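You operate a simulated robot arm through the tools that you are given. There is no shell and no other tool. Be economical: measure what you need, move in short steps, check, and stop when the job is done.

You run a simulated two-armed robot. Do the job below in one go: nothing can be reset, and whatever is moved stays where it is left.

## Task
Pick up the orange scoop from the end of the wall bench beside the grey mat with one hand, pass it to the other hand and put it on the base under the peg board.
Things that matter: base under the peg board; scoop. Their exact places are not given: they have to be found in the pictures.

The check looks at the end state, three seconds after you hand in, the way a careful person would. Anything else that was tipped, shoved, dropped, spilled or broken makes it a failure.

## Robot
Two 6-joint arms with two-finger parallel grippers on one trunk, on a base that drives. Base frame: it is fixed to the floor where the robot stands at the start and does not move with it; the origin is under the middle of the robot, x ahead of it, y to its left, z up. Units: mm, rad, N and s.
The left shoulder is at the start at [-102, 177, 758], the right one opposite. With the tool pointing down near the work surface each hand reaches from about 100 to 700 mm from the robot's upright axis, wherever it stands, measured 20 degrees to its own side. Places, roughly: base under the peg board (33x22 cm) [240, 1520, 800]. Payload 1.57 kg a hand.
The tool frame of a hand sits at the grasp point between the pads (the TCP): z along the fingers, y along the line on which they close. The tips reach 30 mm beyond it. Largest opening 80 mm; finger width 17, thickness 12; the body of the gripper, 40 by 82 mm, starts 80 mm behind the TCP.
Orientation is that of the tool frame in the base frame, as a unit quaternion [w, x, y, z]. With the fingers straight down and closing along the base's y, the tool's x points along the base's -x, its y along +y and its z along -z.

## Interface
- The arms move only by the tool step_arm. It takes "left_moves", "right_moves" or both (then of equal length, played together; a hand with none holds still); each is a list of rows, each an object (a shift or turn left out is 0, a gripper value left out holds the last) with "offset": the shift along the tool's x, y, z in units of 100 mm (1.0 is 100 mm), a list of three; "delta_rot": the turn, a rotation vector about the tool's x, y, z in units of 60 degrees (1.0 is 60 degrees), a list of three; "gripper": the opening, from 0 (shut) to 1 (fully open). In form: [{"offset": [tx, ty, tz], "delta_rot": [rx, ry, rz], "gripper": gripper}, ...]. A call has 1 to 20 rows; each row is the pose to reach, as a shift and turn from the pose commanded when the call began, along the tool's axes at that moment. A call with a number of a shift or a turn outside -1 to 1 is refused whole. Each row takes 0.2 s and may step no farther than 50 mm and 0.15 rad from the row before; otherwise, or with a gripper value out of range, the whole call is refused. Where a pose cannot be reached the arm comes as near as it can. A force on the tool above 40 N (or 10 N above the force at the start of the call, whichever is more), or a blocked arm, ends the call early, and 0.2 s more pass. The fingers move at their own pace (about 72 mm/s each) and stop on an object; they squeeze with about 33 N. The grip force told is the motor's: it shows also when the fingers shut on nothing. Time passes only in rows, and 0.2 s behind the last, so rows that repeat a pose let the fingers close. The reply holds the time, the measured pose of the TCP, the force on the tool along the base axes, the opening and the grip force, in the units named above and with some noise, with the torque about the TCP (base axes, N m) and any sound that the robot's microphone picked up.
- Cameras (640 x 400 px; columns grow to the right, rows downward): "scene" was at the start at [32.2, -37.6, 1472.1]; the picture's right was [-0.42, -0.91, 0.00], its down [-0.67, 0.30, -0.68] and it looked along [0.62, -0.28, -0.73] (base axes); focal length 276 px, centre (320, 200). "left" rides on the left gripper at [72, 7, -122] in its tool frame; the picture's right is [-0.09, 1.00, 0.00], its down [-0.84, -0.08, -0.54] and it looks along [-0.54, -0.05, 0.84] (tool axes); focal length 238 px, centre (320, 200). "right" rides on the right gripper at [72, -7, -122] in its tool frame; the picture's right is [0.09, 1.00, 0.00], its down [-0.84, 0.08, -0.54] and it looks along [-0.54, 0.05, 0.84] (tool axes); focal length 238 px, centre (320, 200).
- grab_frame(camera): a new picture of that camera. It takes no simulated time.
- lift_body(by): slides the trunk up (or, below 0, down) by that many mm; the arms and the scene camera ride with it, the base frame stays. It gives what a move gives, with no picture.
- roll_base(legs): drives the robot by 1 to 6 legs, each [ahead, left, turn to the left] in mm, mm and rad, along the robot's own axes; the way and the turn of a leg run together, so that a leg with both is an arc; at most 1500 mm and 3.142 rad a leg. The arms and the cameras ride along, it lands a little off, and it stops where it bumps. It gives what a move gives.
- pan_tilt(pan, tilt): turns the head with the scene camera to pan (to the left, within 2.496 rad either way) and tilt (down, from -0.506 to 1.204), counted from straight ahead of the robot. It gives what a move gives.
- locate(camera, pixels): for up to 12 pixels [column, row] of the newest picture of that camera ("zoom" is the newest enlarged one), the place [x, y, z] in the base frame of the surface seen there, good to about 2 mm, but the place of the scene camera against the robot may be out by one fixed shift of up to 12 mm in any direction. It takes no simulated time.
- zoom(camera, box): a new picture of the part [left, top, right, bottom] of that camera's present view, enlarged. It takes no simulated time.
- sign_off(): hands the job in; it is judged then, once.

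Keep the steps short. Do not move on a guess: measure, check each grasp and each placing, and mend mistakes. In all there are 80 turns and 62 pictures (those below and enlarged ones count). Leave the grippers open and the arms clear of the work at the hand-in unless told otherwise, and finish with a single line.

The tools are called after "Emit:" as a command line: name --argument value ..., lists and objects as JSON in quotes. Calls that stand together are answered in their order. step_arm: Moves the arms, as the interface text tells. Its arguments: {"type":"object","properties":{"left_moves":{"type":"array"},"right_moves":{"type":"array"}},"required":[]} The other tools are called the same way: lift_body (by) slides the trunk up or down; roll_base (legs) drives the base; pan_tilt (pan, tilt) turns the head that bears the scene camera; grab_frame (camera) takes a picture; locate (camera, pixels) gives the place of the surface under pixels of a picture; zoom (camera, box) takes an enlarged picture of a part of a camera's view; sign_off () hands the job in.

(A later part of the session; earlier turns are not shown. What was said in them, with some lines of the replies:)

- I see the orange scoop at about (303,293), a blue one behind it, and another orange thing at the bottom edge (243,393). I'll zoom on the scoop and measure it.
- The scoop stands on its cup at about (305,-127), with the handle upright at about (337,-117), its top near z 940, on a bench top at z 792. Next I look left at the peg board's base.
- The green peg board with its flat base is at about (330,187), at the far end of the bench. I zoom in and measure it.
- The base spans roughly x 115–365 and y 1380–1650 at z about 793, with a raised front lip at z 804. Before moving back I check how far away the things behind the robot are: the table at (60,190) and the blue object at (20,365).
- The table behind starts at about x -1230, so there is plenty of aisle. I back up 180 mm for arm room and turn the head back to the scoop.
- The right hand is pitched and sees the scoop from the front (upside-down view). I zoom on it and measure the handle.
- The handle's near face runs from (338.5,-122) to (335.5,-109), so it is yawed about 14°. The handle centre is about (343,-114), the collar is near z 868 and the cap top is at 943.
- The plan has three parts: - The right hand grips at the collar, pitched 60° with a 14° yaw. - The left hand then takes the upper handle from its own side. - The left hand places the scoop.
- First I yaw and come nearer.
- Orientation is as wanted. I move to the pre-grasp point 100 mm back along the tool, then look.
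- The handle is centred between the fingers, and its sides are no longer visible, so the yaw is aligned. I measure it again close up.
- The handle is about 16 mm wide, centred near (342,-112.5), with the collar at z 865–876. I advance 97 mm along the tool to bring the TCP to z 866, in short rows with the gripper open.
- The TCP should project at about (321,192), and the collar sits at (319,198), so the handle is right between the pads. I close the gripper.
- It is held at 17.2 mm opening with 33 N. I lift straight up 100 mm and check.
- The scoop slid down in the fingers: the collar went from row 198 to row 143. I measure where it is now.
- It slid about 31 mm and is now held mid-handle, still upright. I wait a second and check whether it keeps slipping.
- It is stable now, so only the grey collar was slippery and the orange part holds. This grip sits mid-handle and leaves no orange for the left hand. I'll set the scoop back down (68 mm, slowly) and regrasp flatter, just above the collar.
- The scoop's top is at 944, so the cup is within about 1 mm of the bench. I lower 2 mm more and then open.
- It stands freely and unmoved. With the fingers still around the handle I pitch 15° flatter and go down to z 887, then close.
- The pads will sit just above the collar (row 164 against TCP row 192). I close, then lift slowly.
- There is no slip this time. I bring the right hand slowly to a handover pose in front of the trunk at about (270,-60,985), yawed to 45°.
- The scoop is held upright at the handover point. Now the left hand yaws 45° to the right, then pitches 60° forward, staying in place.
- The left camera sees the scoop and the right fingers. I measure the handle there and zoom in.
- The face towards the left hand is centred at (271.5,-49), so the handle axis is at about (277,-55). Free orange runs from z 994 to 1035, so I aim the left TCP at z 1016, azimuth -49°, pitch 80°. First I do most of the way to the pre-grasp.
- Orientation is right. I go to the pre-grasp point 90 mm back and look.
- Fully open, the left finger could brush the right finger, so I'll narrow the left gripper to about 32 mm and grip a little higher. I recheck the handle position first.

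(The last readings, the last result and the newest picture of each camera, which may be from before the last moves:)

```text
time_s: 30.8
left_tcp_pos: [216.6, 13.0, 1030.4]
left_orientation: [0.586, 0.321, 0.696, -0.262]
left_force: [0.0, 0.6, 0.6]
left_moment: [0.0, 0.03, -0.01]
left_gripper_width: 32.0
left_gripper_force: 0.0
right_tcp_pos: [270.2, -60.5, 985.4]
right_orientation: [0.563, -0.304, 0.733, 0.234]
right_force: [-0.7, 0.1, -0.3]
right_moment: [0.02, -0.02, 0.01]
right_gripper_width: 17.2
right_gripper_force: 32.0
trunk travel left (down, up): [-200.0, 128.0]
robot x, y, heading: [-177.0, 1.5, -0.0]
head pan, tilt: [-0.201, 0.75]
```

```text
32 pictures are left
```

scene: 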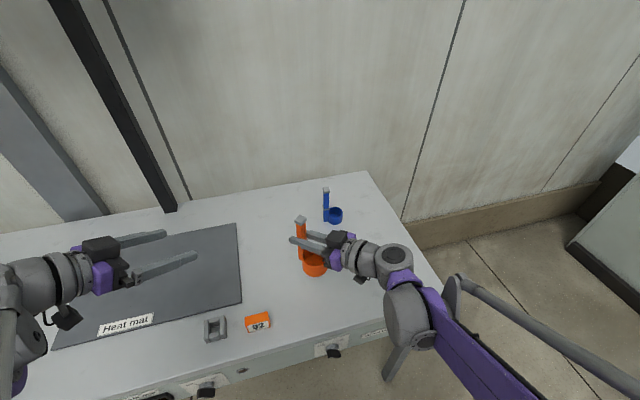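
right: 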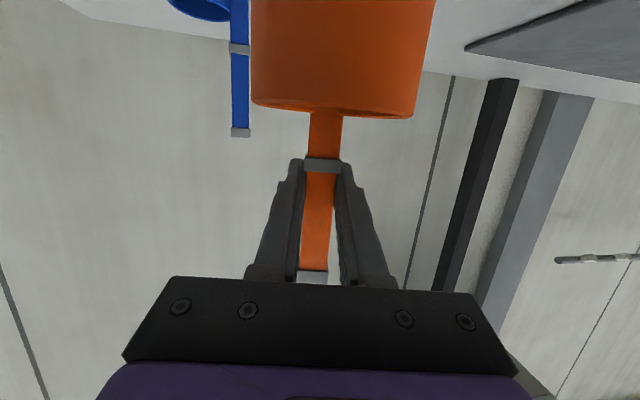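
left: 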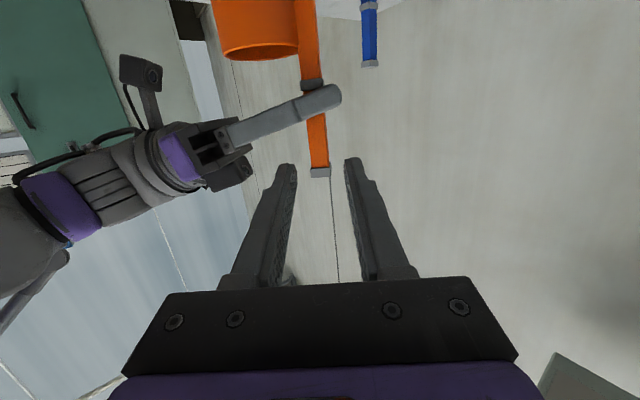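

The handle is about 15 mm square with its axis at about (275,-57). I advance 60 mm of the 91 needed, corrected sideways by 2 mm and up by 6 mm, and look.

Emit:
step_arm --left_moves '[{"offset": [-0.056, -0.02, 0.1]}, {"offset": [-0.056, -0.022, 0.25]}, {"offset": [-0.056, -0.022, 0.4]}, {"offset": [-0.056, -0.022, 0.5]}, {"offset": [-0.056, -0.022, 0.58]}, {"offset": [-0.056, -0.022, 0.58]}]'

Emit:
grab_frame --camera "left"

```text
time_s: 32.2
left_tcp_pos: [253.1, -33.4, 1027.0]
left_orientation: [0.587, 0.32, 0.696, -0.262]
left_force: [1.6, 0.0, 1.0]
left_moment: [-0.03, 0.0, -0.04]
left_gripper_width: 31.8
left_gripper_force: 0.0
right_tcp_pos: [270.9, -59.9, 984.2]
right_orientation: [0.563, -0.304, 0.732, 0.234]
right_force: [-0.4, 0.3, -0.4]
right_moment: [0.04, -0.01, 0.02]
right_gripper_width: 17.0
right_gripper_force: 32.2
trunk travel left (down, up): [-200.0, 128.0]
robot x, y, heading: [-179.8, 0.1, -0.004]
head pan, tilt: [-0.201, 0.75]
```

```text
31 pictures are left
```

left: 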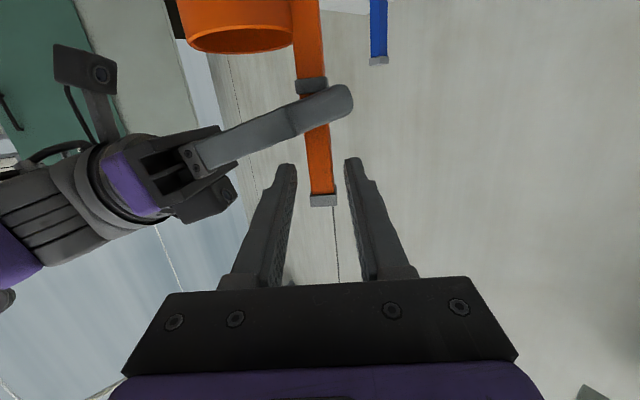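

The handle is centred between the left fingers with clear gaps. I advance the remaining 34 mm slowly.

Emit:
step_arm --left_moves '[{"offset": [0, 0, 0.1]}, {"offset": [0, 0, 0.18]}, {"offset": [0, 0, 0.26]}, {"offset": [0, 0, 0.33]}, {"offset": [0, 0, 0.33]}]'

Emit:
grab_frame --camera "left"

Emit:
zoom --camera "left" --box '[240, 60, 400, 260]'

```text
time_s: 33.4
left_tcp_pos: [274.6, -57.5, 1020.6]
left_orientation: [0.587, 0.32, 0.697, -0.261]
left_force: [-0.4, -0.2, -0.7]
left_moment: [0.0, 0.0, 0.04]
left_gripper_width: 32.1
left_gripper_force: 0.1
right_tcp_pos: [270.9, -60.4, 985.3]
right_orientation: [0.563, -0.304, 0.733, 0.233]
right_force: [-0.1, 0.0, -0.3]
right_moment: [0.03, 0.01, 0.02]
right_gripper_width: 17.4
right_gripper_force: 32.5
trunk travel left (down, up): [-200.0, 128.0]
robot x, y, heading: [-179.0, 1.4, 0.001]
head pan, tilt: [-0.201, 0.75]
```

```text
30 pictures are left
```

left: 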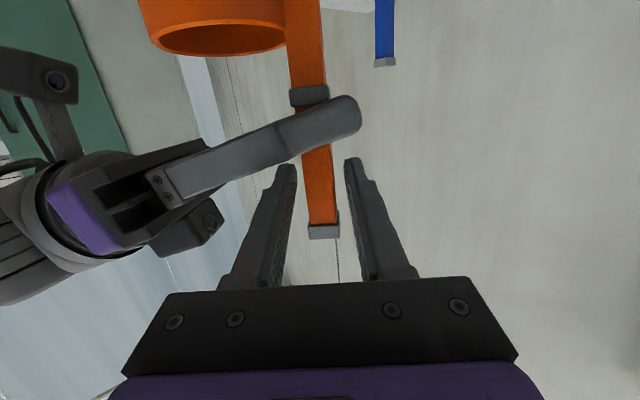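

```text
2.00 times, centred on (320, 160) of left
```

zoom: 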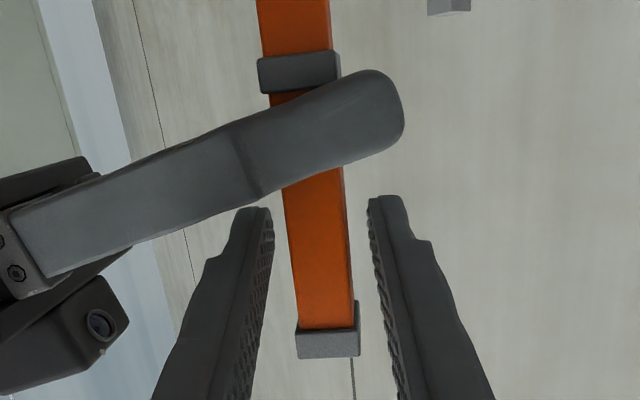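

The handle lies between the pads with the cap clear above. I close the left gripper while the right keeps holding.

Emit:
step_arm --left_moves '[{"gripper": 0.2}, {"gripper": 0.1}, {"gripper": 0}, {"gripper": 0}, {"gripper": 0}]'

Emit:
grab_frame --camera "left"

```text
time_s: 34.6
left_tcp_pos: [275.6, -57.3, 1021.9]
left_orientation: [0.587, 0.32, 0.697, -0.261]
left_force: [8.4, 2.6, -1.6]
left_moment: [-0.12, 0.13, 0.34]
left_gripper_width: 15.8
left_gripper_force: 31.7
right_tcp_pos: [270.5, -60.1, 986.1]
right_orientation: [0.562, -0.304, 0.733, 0.233]
right_force: [-8.5, -3.2, 2.4]
right_moment: [0.29, -0.44, -0.31]
right_gripper_width: 17.2
right_gripper_force: 32.3
trunk travel left (down, up): [-200.0, 128.0]
robot x, y, heading: [-175.4, -2.6, 0.002]
head pan, tilt: [-0.201, 0.75]
```

```text
28 pictures are left
```

left: 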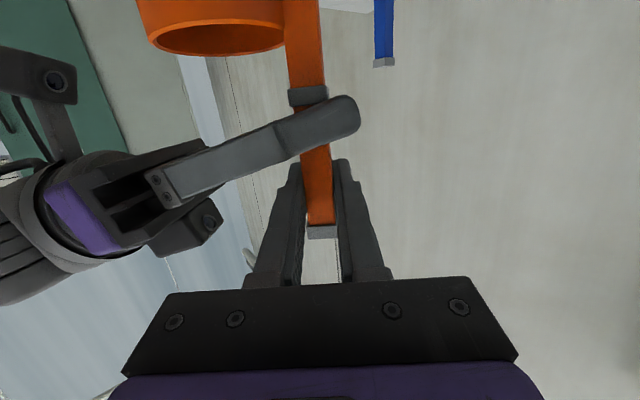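

The left hand holds at 15.8 mm with 32 N. I open the right hand partly, keeping both still.

Emit:
step_arm --right_moves '[{"gripper": 0.35}, {"gripper": 0.55}, {"gripper": 0.6}, {"gripper": 0.6}, {"gripper": 0.6}]'

Emit:
grab_frame --camera "left"

```text
time_s: 35.8
left_tcp_pos: [274.7, -58.2, 1021.4]
left_orientation: [0.587, 0.32, 0.696, -0.262]
left_force: [-0.1, -0.7, 0.1]
left_moment: [0.0, 0.02, -0.03]
left_gripper_width: 15.3
left_gripper_force: 30.7
right_tcp_pos: [271.4, -60.4, 985.2]
right_orientation: [0.562, -0.303, 0.733, 0.233]
right_force: [0.1, -0.6, 0.9]
right_moment: [-0.03, -0.03, -0.03]
right_gripper_width: 47.9
right_gripper_force: 0.1
trunk travel left (down, up): [-200.0, 128.0]
robot x, y, heading: [-177.7, -2.6, 0.001]
head pan, tilt: [-0.201, 0.75]
```

```text
27 pictures are left
```

left: 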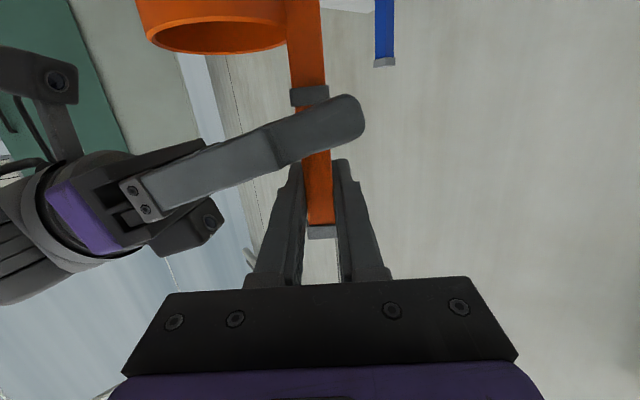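

The left hand holds the scoop alone, steady. The right hand withdraws straight back along its own axis.

Emit:
step_arm --right_moves '[{"offset": [0, 0, -0.15]}, {"offset": [0, 0, -0.35]}, {"offset": [0, 0, -0.6]}, {"offset": [0, 0, -0.85]}, {"offset": [0, 0, -1.0]}]'

Emit:
grab_frame --camera "left"

Emit:
grab_frame --camera "scene"

```text
time_s: 37.0
left_tcp_pos: [273.9, -57.3, 1022.3]
left_orientation: [0.587, 0.32, 0.697, -0.261]
left_force: [-0.3, -0.3, 0.0]
left_moment: [-0.01, -0.01, 0.0]
left_gripper_width: 14.9
left_gripper_force: 30.8
right_tcp_pos: [201.9, -129.4, 1010.4]
right_orientation: [0.563, -0.304, 0.733, 0.233]
right_force: [-0.3, 0.0, -0.5]
right_moment: [0.0, 0.0, 0.0]
right_gripper_width: 47.8
right_gripper_force: 0.0
trunk travel left (down, up): [-200.0, 128.0]
robot x, y, heading: [-181.0, 0.8, 0.0]
head pan, tilt: [-0.201, 0.75]
```

```text
26 pictures are left
```

left: 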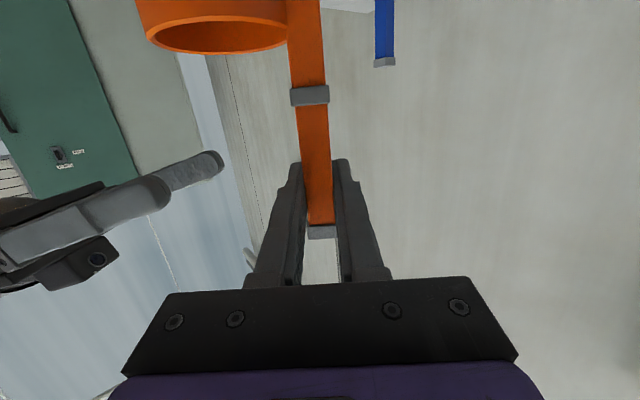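

```text
25 pictures are left
```

scene: 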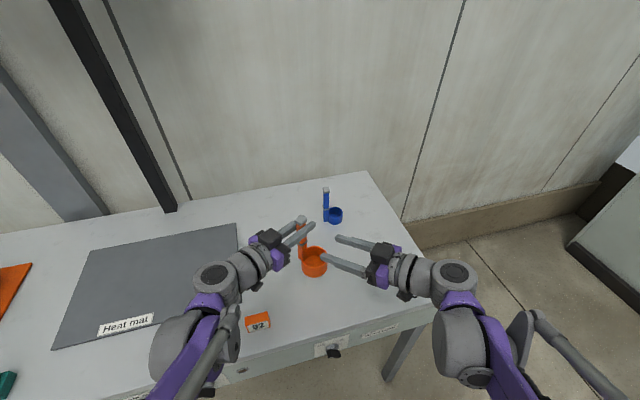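

The handover is done and the scoop hangs upright in the left hand. I tuck the right hand back and back off 350 mm to clear the bench, then check.

Emit:
step_arm --right_moves '[{"offset": [-0.05, 0.02, -0.2]}, {"offset": [-0.1, 0.05, -0.45]}, {"offset": [-0.17, 0.08, -0.75]}, {"offset": [-0.23, 0.11, -1.0]}]'

Emit:
roll_base --legs '[[-350, 0, 0]]'

Emit:
grab_frame --camera "left"

```text
time_s: 38.0
left_tcp_pos: [275.1, -58.1, 1020.4]
left_orientation: [0.587, 0.321, 0.696, -0.262]
left_force: [0.3, -0.2, 0.3]
left_moment: [0.02, 0.01, 0.01]
left_gripper_width: 15.5
left_gripper_force: 30.9
right_tcp_pos: [129.9, -184.9, 1059.8]
right_orientation: [0.562, -0.304, 0.733, 0.234]
right_force: [-0.7, -0.2, 1.2]
right_moment: [0.01, 0.01, -0.04]
right_gripper_width: 48.3
right_gripper_force: 0.1
trunk travel left (down, up): [-200.0, 128.0]
robot x, y, heading: [-178.1, 4.6, -0.0]
head pan, tilt: [-0.201, 0.75]
```

```text
time_s: 40.3
left_tcp_pos: [-78.4, -57.9, 1021.1]
left_orientation: [0.587, 0.32, 0.696, -0.262]
left_force: [0.2, 0.2, -0.1]
left_moment: [-0.02, 0.0, 0.04]
left_gripper_width: 14.9
left_gripper_force: 31.3
right_tcp_pos: [-224.4, -185.3, 1060.3]
right_orientation: [0.562, -0.304, 0.733, 0.233]
right_force: [-1.1, 0.1, 0.1]
right_moment: [0.03, -0.01, 0.0]
right_gripper_width: 48.0
right_gripper_force: 0.1
trunk travel left (down, up): [-200.0, 128.0]
robot x, y, heading: [-533.0, -0.0, 0.004]
head pan, tilt: [-0.201, 0.75]
```

```text
24 pictures are left
```

left: 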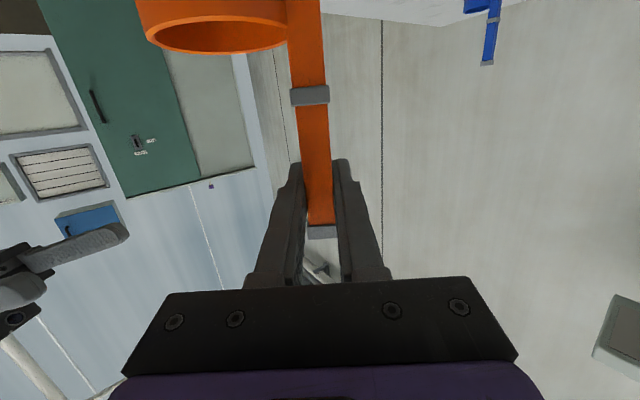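

The grip is unchanged. Now I strafe left 1580 mm in two legs, with the head turned ahead-left to look at the target.

Emit:
roll_base --legs '[[0, 790, 0], [0, 790, 0]]'

Emit:
pan_tilt --pan 0.0 --tilt 0.65

Emit:
grab_frame --camera "scene"

Emit:
grab_frame --camera "left"

```text
time_s: 54.6
left_tcp_pos: [-90.3, 1537.8, 1022.0]
left_orientation: [0.588, 0.317, 0.697, -0.259]
left_force: [0.5, 0.0, 0.3]
left_moment: [-0.04, -0.01, 0.0]
left_gripper_width: 15.2
left_gripper_force: 31.7
right_tcp_pos: [-233.4, 1406.8, 1058.7]
right_orientation: [0.561, -0.307, 0.732, 0.236]
right_force: [-0.2, 0.5, -0.2]
right_moment: [-0.02, -0.02, 0.0]
right_gripper_width: 47.9
right_gripper_force: 0.1
trunk travel left (down, up): [-200.0, 128.0]
robot x, y, heading: [-542.4, 1595.5, 0.009]
head pan, tilt: [-0.201, 0.75]
```

```text
time_s: 55.4
left_tcp_pos: [-89.3, 1537.8, 1020.3]
left_orientation: [0.588, 0.317, 0.698, -0.258]
left_force: [-0.3, 0.2, 0.8]
left_moment: [0.05, 0.02, 0.0]
left_gripper_width: 15.4
left_gripper_force: 31.2
right_tcp_pos: [-234.3, 1406.7, 1059.1]
right_orientation: [0.561, -0.307, 0.732, 0.236]
right_force: [0.4, 0.2, -0.8]
right_moment: [0.03, 0.03, 0.03]
right_gripper_width: 48.0
right_gripper_force: 0.0
trunk travel left (down, up): [-200.0, 128.0]
robot x, y, heading: [-544.5, 1589.5, 0.01]
head pan, tilt: [0.0, 0.649]
```

```text
23 pictures are left
```

scene: 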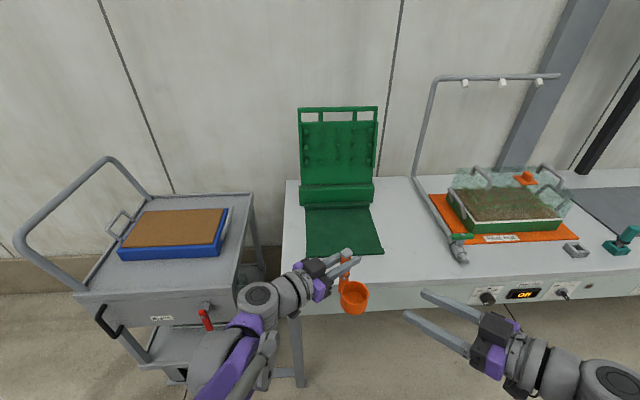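

```text
22 pictures are left
```

left: 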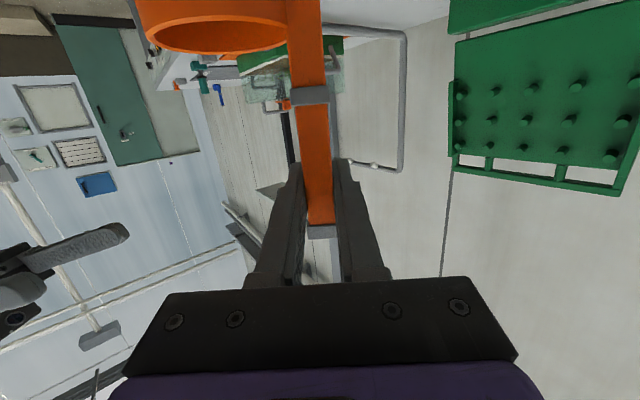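

I see the green base clearly at about (340,230), and a cart on the left that the left elbow must clear. I measure both.

Emit:
locate --camera "scene" --pixels '[[306, 210], [368, 208], [310, 252], [381, 251], [342, 230], [340, 195], [372, 200], [250, 195], [240, 285], [205, 312], [80, 260], [455, 240]]'

Emit:
zoom --camera "scene" --box '[270, 90, 410, 320]'

```text
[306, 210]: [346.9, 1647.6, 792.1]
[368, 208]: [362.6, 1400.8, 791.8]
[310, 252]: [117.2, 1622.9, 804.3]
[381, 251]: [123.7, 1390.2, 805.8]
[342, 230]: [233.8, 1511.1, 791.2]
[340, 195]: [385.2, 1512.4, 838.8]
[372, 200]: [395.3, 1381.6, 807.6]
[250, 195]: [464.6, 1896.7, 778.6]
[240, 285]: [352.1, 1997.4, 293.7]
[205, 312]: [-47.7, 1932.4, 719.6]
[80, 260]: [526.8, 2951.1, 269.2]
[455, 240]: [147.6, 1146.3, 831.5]
```

```text
1.74 times, centred on (340, 205) of scene
```

zoom: 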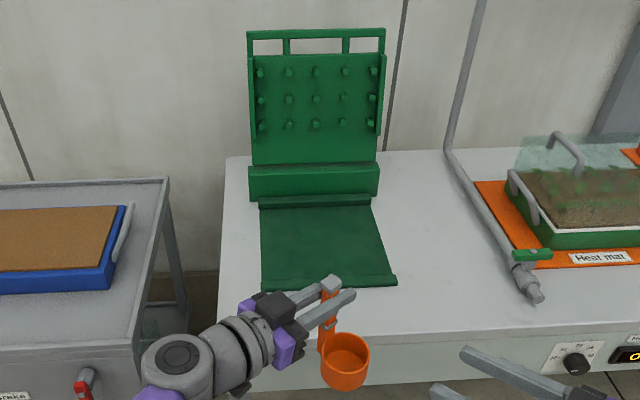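

Base flat: x 120–350, y 1392–1640, centre (235,1512). The handle should end near (263,1536), so a 350 mm drive ahead at the present y does it. I check the left arm's extent against the cart.

Emit:
locate --camera "scene" --pixels '[[195, 375], [190, 395], [205, 350], [240, 310], [258, 295], [230, 340], [300, 285], [225, 225], [150, 317], [195, 318], [355, 288], [345, 252]]'

```text
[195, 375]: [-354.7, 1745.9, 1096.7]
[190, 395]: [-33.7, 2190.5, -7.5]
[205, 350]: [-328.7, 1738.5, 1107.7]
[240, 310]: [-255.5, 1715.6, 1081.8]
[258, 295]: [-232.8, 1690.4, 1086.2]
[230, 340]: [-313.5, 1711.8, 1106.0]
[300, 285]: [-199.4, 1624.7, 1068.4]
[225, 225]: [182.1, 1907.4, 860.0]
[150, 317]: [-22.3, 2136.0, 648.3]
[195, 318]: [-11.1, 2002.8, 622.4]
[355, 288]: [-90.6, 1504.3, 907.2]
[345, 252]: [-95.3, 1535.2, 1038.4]
```

The left arm reaches y 1760 at most and z 1050+, while the cart starts near y 1850 and below z 870, so it is clear. To keep the body away from the cart lever, I drive 250 mm ahead and let the arm do the rest.

Emit:
roll_base --legs '[[250, 0, 0]]'

Emit:
grab_frame --camera "scene"

```text
time_s: 57.2
left_tcp_pos: [158.0, 1539.0, 1019.7]
left_orientation: [0.587, 0.318, 0.698, -0.26]
left_force: [0.3, 0.5, -0.7]
left_moment: [0.03, -0.02, -0.03]
left_gripper_width: 15.5
left_gripper_force: 31.0
right_tcp_pos: [14.7, 1410.0, 1059.2]
right_orientation: [0.561, -0.307, 0.732, 0.236]
right_force: [0.4, 0.4, 0.7]
right_moment: [0.0, 0.01, 0.02]
right_gripper_width: 48.1
right_gripper_force: 0.0
trunk travel left (down, up): [-200.0, 128.0]
robot x, y, heading: [-296.0, 1595.3, 0.003]
head pan, tilt: [0.0, 0.649]
```

```text
20 pictures are left
```

scene: 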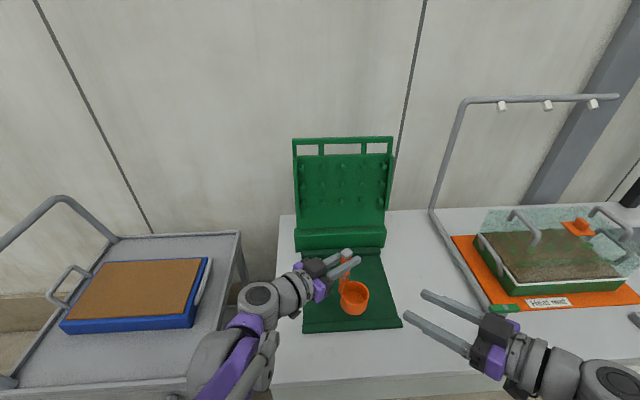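

Clear everywhere. The left hand moves 103 mm ahead at constant height, slowly.

Emit:
step_arm --left_moves '[{"offset": [-0.01, 0.07, 0.06]}, {"offset": [-0.03, 0.2, 0.185]}, {"offset": [-0.055, 0.35, 0.325]}, {"offset": [-0.08, 0.5, 0.464]}, {"offset": [-0.1, 0.65, 0.6]}, {"offset": [-0.117, 0.751, 0.696]}, {"offset": [-0.117, 0.751, 0.696]}]'

Emit:
grab_frame --camera "left"

Emit:
zoom --camera "scene" --box '[260, 120, 440, 350]'

```text
time_s: 58.8
left_tcp_pos: [260.8, 1536.1, 1022.0]
left_orientation: [0.588, 0.317, 0.697, -0.259]
left_force: [0.1, -0.3, -0.5]
left_moment: [0.01, -0.02, 0.02]
left_gripper_width: 15.2
left_gripper_force: 30.6
right_tcp_pos: [15.4, 1409.4, 1059.0]
right_orientation: [0.562, -0.307, 0.731, 0.236]
right_force: [0.1, 0.2, -0.1]
right_moment: [-0.02, 0.0, 0.03]
right_gripper_width: 47.7
right_gripper_force: 0.2
trunk travel left (down, up): [-200.0, 128.0]
robot x, y, heading: [-295.4, 1592.7, 0.005]
head pan, tilt: [0.0, 0.649]
```

```text
19 pictures are left
```

left: 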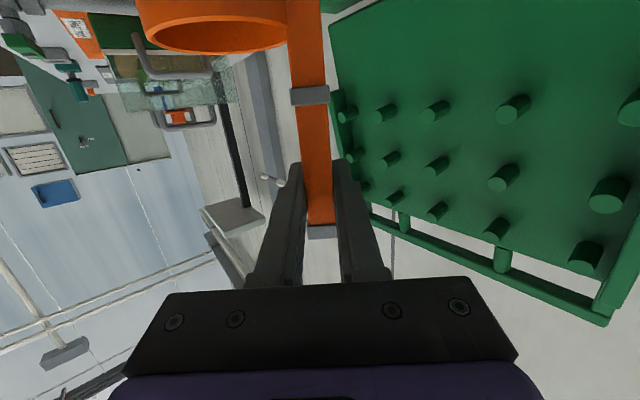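

```text
1.74 times, centred on (350, 235) of scene
```

zoom: 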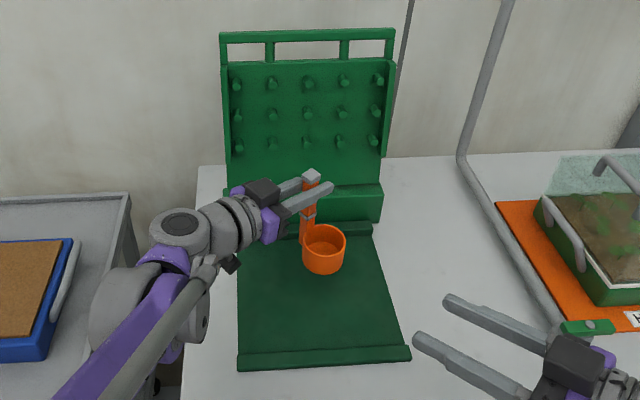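

The cup is over the green base. I check the scoop's tilt and height via the left camera before lowering.

Emit:
locate --camera "left" --pixels '[[322, 231], [322, 226], [318, 150], [311, 120], [305, 60], [302, 30], [315, 135], [160, 45], [280, 45], [220, 5]]'

Emit:
locate --camera "zoom" --pixels '[[311, 176], [325, 245], [343, 245], [306, 248], [325, 270], [300, 300], [325, 228], [360, 228]]'

```text
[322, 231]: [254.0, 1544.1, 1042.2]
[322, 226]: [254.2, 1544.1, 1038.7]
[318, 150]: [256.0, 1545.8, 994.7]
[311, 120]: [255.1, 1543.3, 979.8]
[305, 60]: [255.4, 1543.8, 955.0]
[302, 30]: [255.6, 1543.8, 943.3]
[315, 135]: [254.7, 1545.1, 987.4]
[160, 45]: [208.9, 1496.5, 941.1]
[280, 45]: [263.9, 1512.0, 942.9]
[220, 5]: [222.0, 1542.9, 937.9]
```

```text
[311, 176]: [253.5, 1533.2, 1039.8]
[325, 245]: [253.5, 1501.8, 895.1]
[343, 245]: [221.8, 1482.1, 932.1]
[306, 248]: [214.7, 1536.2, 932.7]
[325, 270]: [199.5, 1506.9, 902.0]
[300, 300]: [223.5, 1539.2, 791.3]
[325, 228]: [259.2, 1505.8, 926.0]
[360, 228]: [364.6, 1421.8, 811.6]
```

The scoop hangs vertical with its bottom at about z 893 and the cup over (233,1513). I lower 94 mm.

Emit:
step_arm --left_moves '[{"offset": [0.08, 0, 0.014]}, {"offset": [0.22, -0.002, 0.039]}, {"offset": [0.4, -0.004, 0.071]}, {"offset": [0.55, -0.006, 0.098]}, {"offset": [0.7, -0.007, 0.125]}, {"offset": [0.8, -0.008, 0.143]}, {"offset": [0.87, -0.009, 0.155]}, {"offset": [0.926, -0.009, 0.165]}]'

Emit:
grab_frame --camera "left"

Emit:
locate --camera "left" --pixels '[[322, 231], [305, 60], [160, 45], [280, 45]]'

Emit:
zoom --camera "scene" --box '[290, 200, 410, 300]'

```text
time_s: 60.6
left_tcp_pos: [260.6, 1536.8, 927.7]
left_orientation: [0.588, 0.318, 0.698, -0.259]
left_force: [0.3, -0.2, 0.7]
left_moment: [-0.01, -0.02, -0.04]
left_gripper_width: 15.5
left_gripper_force: 30.9
right_tcp_pos: [14.5, 1409.6, 1060.1]
right_orientation: [0.562, -0.307, 0.731, 0.236]
right_force: [-1.3, 0.2, -0.6]
right_moment: [0.01, 0.02, 0.01]
right_gripper_width: 48.1
right_gripper_force: 0.0
trunk travel left (down, up): [-200.0, 128.0]
robot x, y, heading: [-295.3, 1592.3, 0.01]
head pan, tilt: [0.0, 0.649]
```

```text
17 pictures are left
```

left: 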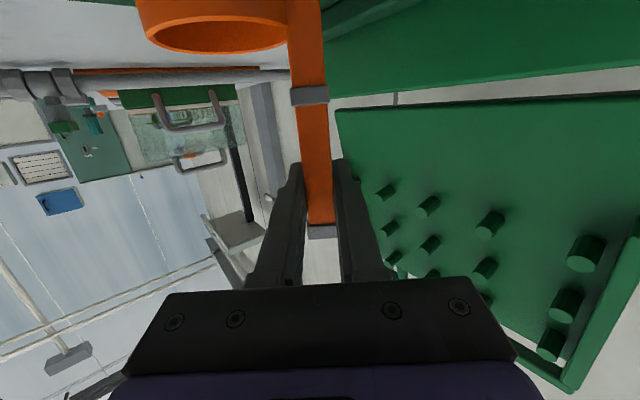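

```text
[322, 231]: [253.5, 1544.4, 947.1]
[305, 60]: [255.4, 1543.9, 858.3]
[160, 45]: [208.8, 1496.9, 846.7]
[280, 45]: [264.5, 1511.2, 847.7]
```

```text
4.00 times, centred on (350, 250) of scene
```

zoom: 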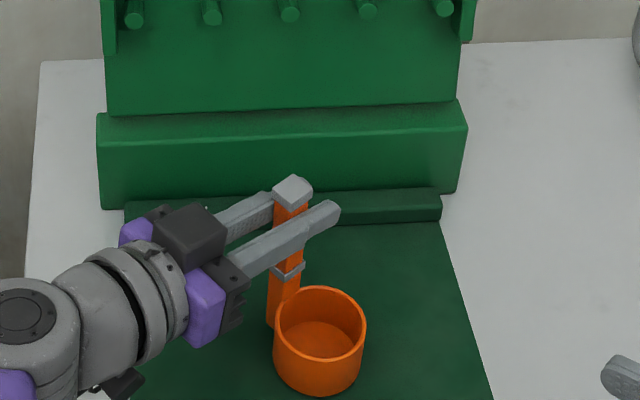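

About 5–6 mm remain (rim at 847 against 841 on the bench). I lower 5 mm in small rows and watch the force.

Emit:
step_arm --left_moves '[{"offset": [0.015, 0, 0.003]}, {"offset": [0.03, 0, 0.005]}, {"offset": [0.04, 0, 0.007]}, {"offset": [0.049, 0, 0.009]}, {"offset": [0.049, 0, 0.009]}]'

```text
time_s: 61.8
left_tcp_pos: [260.5, 1536.3, 921.8]
left_orientation: [0.588, 0.317, 0.698, -0.259]
left_force: [4.3, 1.6, 12.2]
left_moment: [-0.17, 0.21, -0.02]
left_gripper_width: 15.3
left_gripper_force: 30.8
right_tcp_pos: [14.1, 1410.3, 1060.1]
right_orientation: [0.561, -0.308, 0.732, 0.236]
right_force: [0.4, -0.6, -0.3]
right_moment: [0.04, -0.03, 0.02]
right_gripper_width: 48.0
right_gripper_force: 0.0
trunk travel left (down, up): [-200.0, 128.0]
robot x, y, heading: [-294.5, 1592.7, 0.011]
head pan, tilt: [0.0, 0.649]
```

It touches the base with 12 N. I ease up 0.6 mm and open the left gripper.

Emit:
step_arm --left_moves '[{"offset": [-0.006, 0, -0.001]}, {"offset": [-0.006, 0, -0.001], "gripper": 0.3}, {"offset": [-0.006, 0, -0.001], "gripper": 0.6}, {"offset": [-0.006, 0, -0.001], "gripper": 0.6}, {"offset": [-0.006, 0, -0.001], "gripper": 0.6}]'

Emit:
grab_frame --camera "left"

Emit:
zoom --camera "scene" --box '[290, 200, 410, 300]'

```text
time_s: 63.0
left_tcp_pos: [260.4, 1535.7, 922.7]
left_orientation: [0.588, 0.317, 0.698, -0.259]
left_force: [-0.8, -0.1, 0.0]
left_moment: [0.03, 0.0, -0.02]
left_gripper_width: 48.1
left_gripper_force: 0.0
right_tcp_pos: [13.9, 1410.2, 1058.9]
right_orientation: [0.562, -0.306, 0.732, 0.235]
right_force: [0.5, 0.8, -0.8]
right_moment: [0.01, 0.01, -0.03]
right_gripper_width: 47.9
right_gripper_force: 0.0
trunk travel left (down, up): [-200.0, 128.0]
robot x, y, heading: [-297.1, 1594.6, 0.008]
head pan, tilt: [0.0, 0.649]
```

```text
15 pictures are left
```

left: 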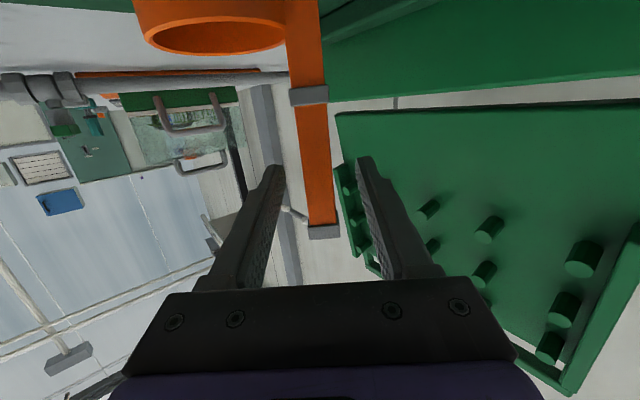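

```text
4.00 times, centred on (350, 250) of scene
```

zoom: 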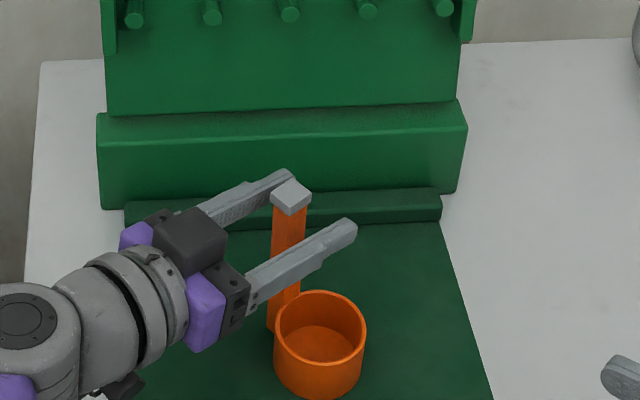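

The scoop stands free and upright. I withdraw the left hand straight back along its axis.

Emit:
step_arm --left_moves '[{"offset": [0, 0, -0.12]}, {"offset": [0, 0, -0.3]}, {"offset": [0, 0, -0.55]}, {"offset": [0, 0, -0.8]}, {"offset": [0, 0, -1.0]}]'

Emit:
grab_frame --camera "scene"

```text
time_s: 64.2
left_tcp_pos: [195.0, 1610.9, 940.4]
left_orientation: [0.589, 0.317, 0.697, -0.259]
left_force: [0.3, 0.0, -0.1]
left_moment: [0.01, 0.02, -0.03]
left_gripper_width: 47.8
left_gripper_force: 0.1
right_tcp_pos: [15.2, 1408.7, 1060.3]
right_orientation: [0.561, -0.307, 0.732, 0.235]
right_force: [0.9, -0.9, 0.0]
right_moment: [-0.02, 0.01, 0.03]
right_gripper_width: 48.1
right_gripper_force: 0.1
trunk travel left (down, up): [-200.0, 128.0]
robot x, y, heading: [-291.4, 1596.3, 0.011]
head pan, tilt: [0.0, 0.649]
```

```text
13 pictures are left
```

scene: 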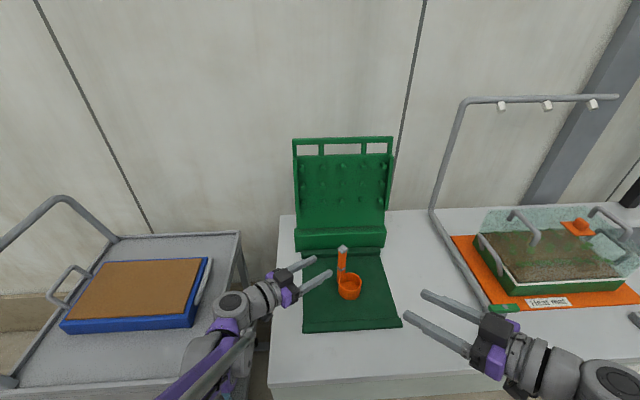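

The scoop stands on the base. I raise the left hand, open both grippers fully, then back away from the bench.

Emit:
step_arm --left_moves '[{"offset": [-0.25, 0, -0.045], "gripper": 0.8}, {"offset": [-0.55, 0, -0.1], "gripper": 1}, {"offset": [-0.85, 0, -0.15], "gripper": 1}]' --right_moves '[{"gripper": 0.8}, {"gripper": 1}, {"gripper": 1}]'

Emit:
roll_base --legs '[[-250, 0, 0]]'

Emit:
zoom --camera "scene" --box '[240, 90, 460, 290]'

```text
time_s: 65.0
left_tcp_pos: [194.6, 1609.8, 1027.2]
left_orientation: [0.588, 0.319, 0.696, -0.261]
left_force: [0.8, 0.3, 0.2]
left_moment: [0.04, 0.0, -0.02]
left_gripper_width: 80.1
left_gripper_force: 0.0
right_tcp_pos: [14.4, 1409.1, 1058.8]
right_orientation: [0.561, -0.307, 0.731, 0.236]
right_force: [0.3, -0.1, 0.2]
right_moment: [-0.03, 0.02, -0.02]
right_gripper_width: 79.9
right_gripper_force: 0.1
trunk travel left (down, up): [-200.0, 128.0]
robot x, y, heading: [-296.5, 1593.1, 0.01]
head pan, tilt: [0.0, 0.649]
```

```text
time_s: 66.8
left_tcp_pos: [-54.0, 1608.3, 1025.9]
left_orientation: [0.589, 0.316, 0.698, -0.258]
left_force: [0.1, -0.7, 0.4]
left_moment: [0.01, 0.01, 0.0]
left_gripper_width: 79.7
left_gripper_force: 0.2
right_tcp_pos: [-234.1, 1407.1, 1059.5]
right_orientation: [0.562, -0.308, 0.73, 0.237]
right_force: [-0.8, -0.4, -0.6]
right_moment: [-0.03, 0.0, 0.0]
right_gripper_width: 79.9
right_gripper_force: 0.0
trunk travel left (down, up): [-200.0, 128.0]
robot x, y, heading: [-543.7, 1589.5, 0.011]
head pan, tilt: [0.0, 0.649]
```

```text
2.00 times, centred on (350, 190) of scene
```

zoom: 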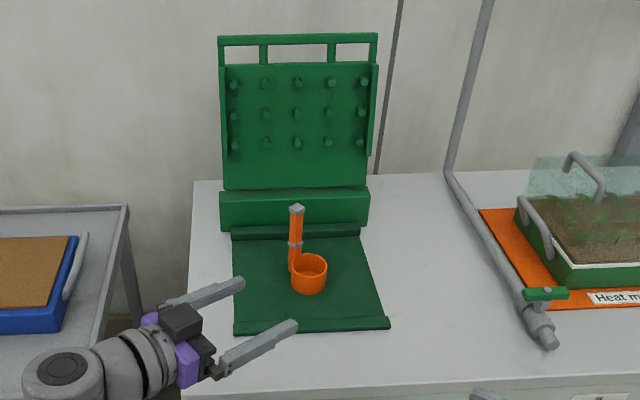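

The scoop stands upright in the middle of the green base. Nothing nearby has moved, the arms are clear and both grippers are open, so I hand in.

Emit:
sign_off

```text
The job is handed in.
```

The right hand picked up the orange scoop and passed it to the left hand, which set it upright on the base under the peg board; nothing else was disturbed in what the cameras showed.
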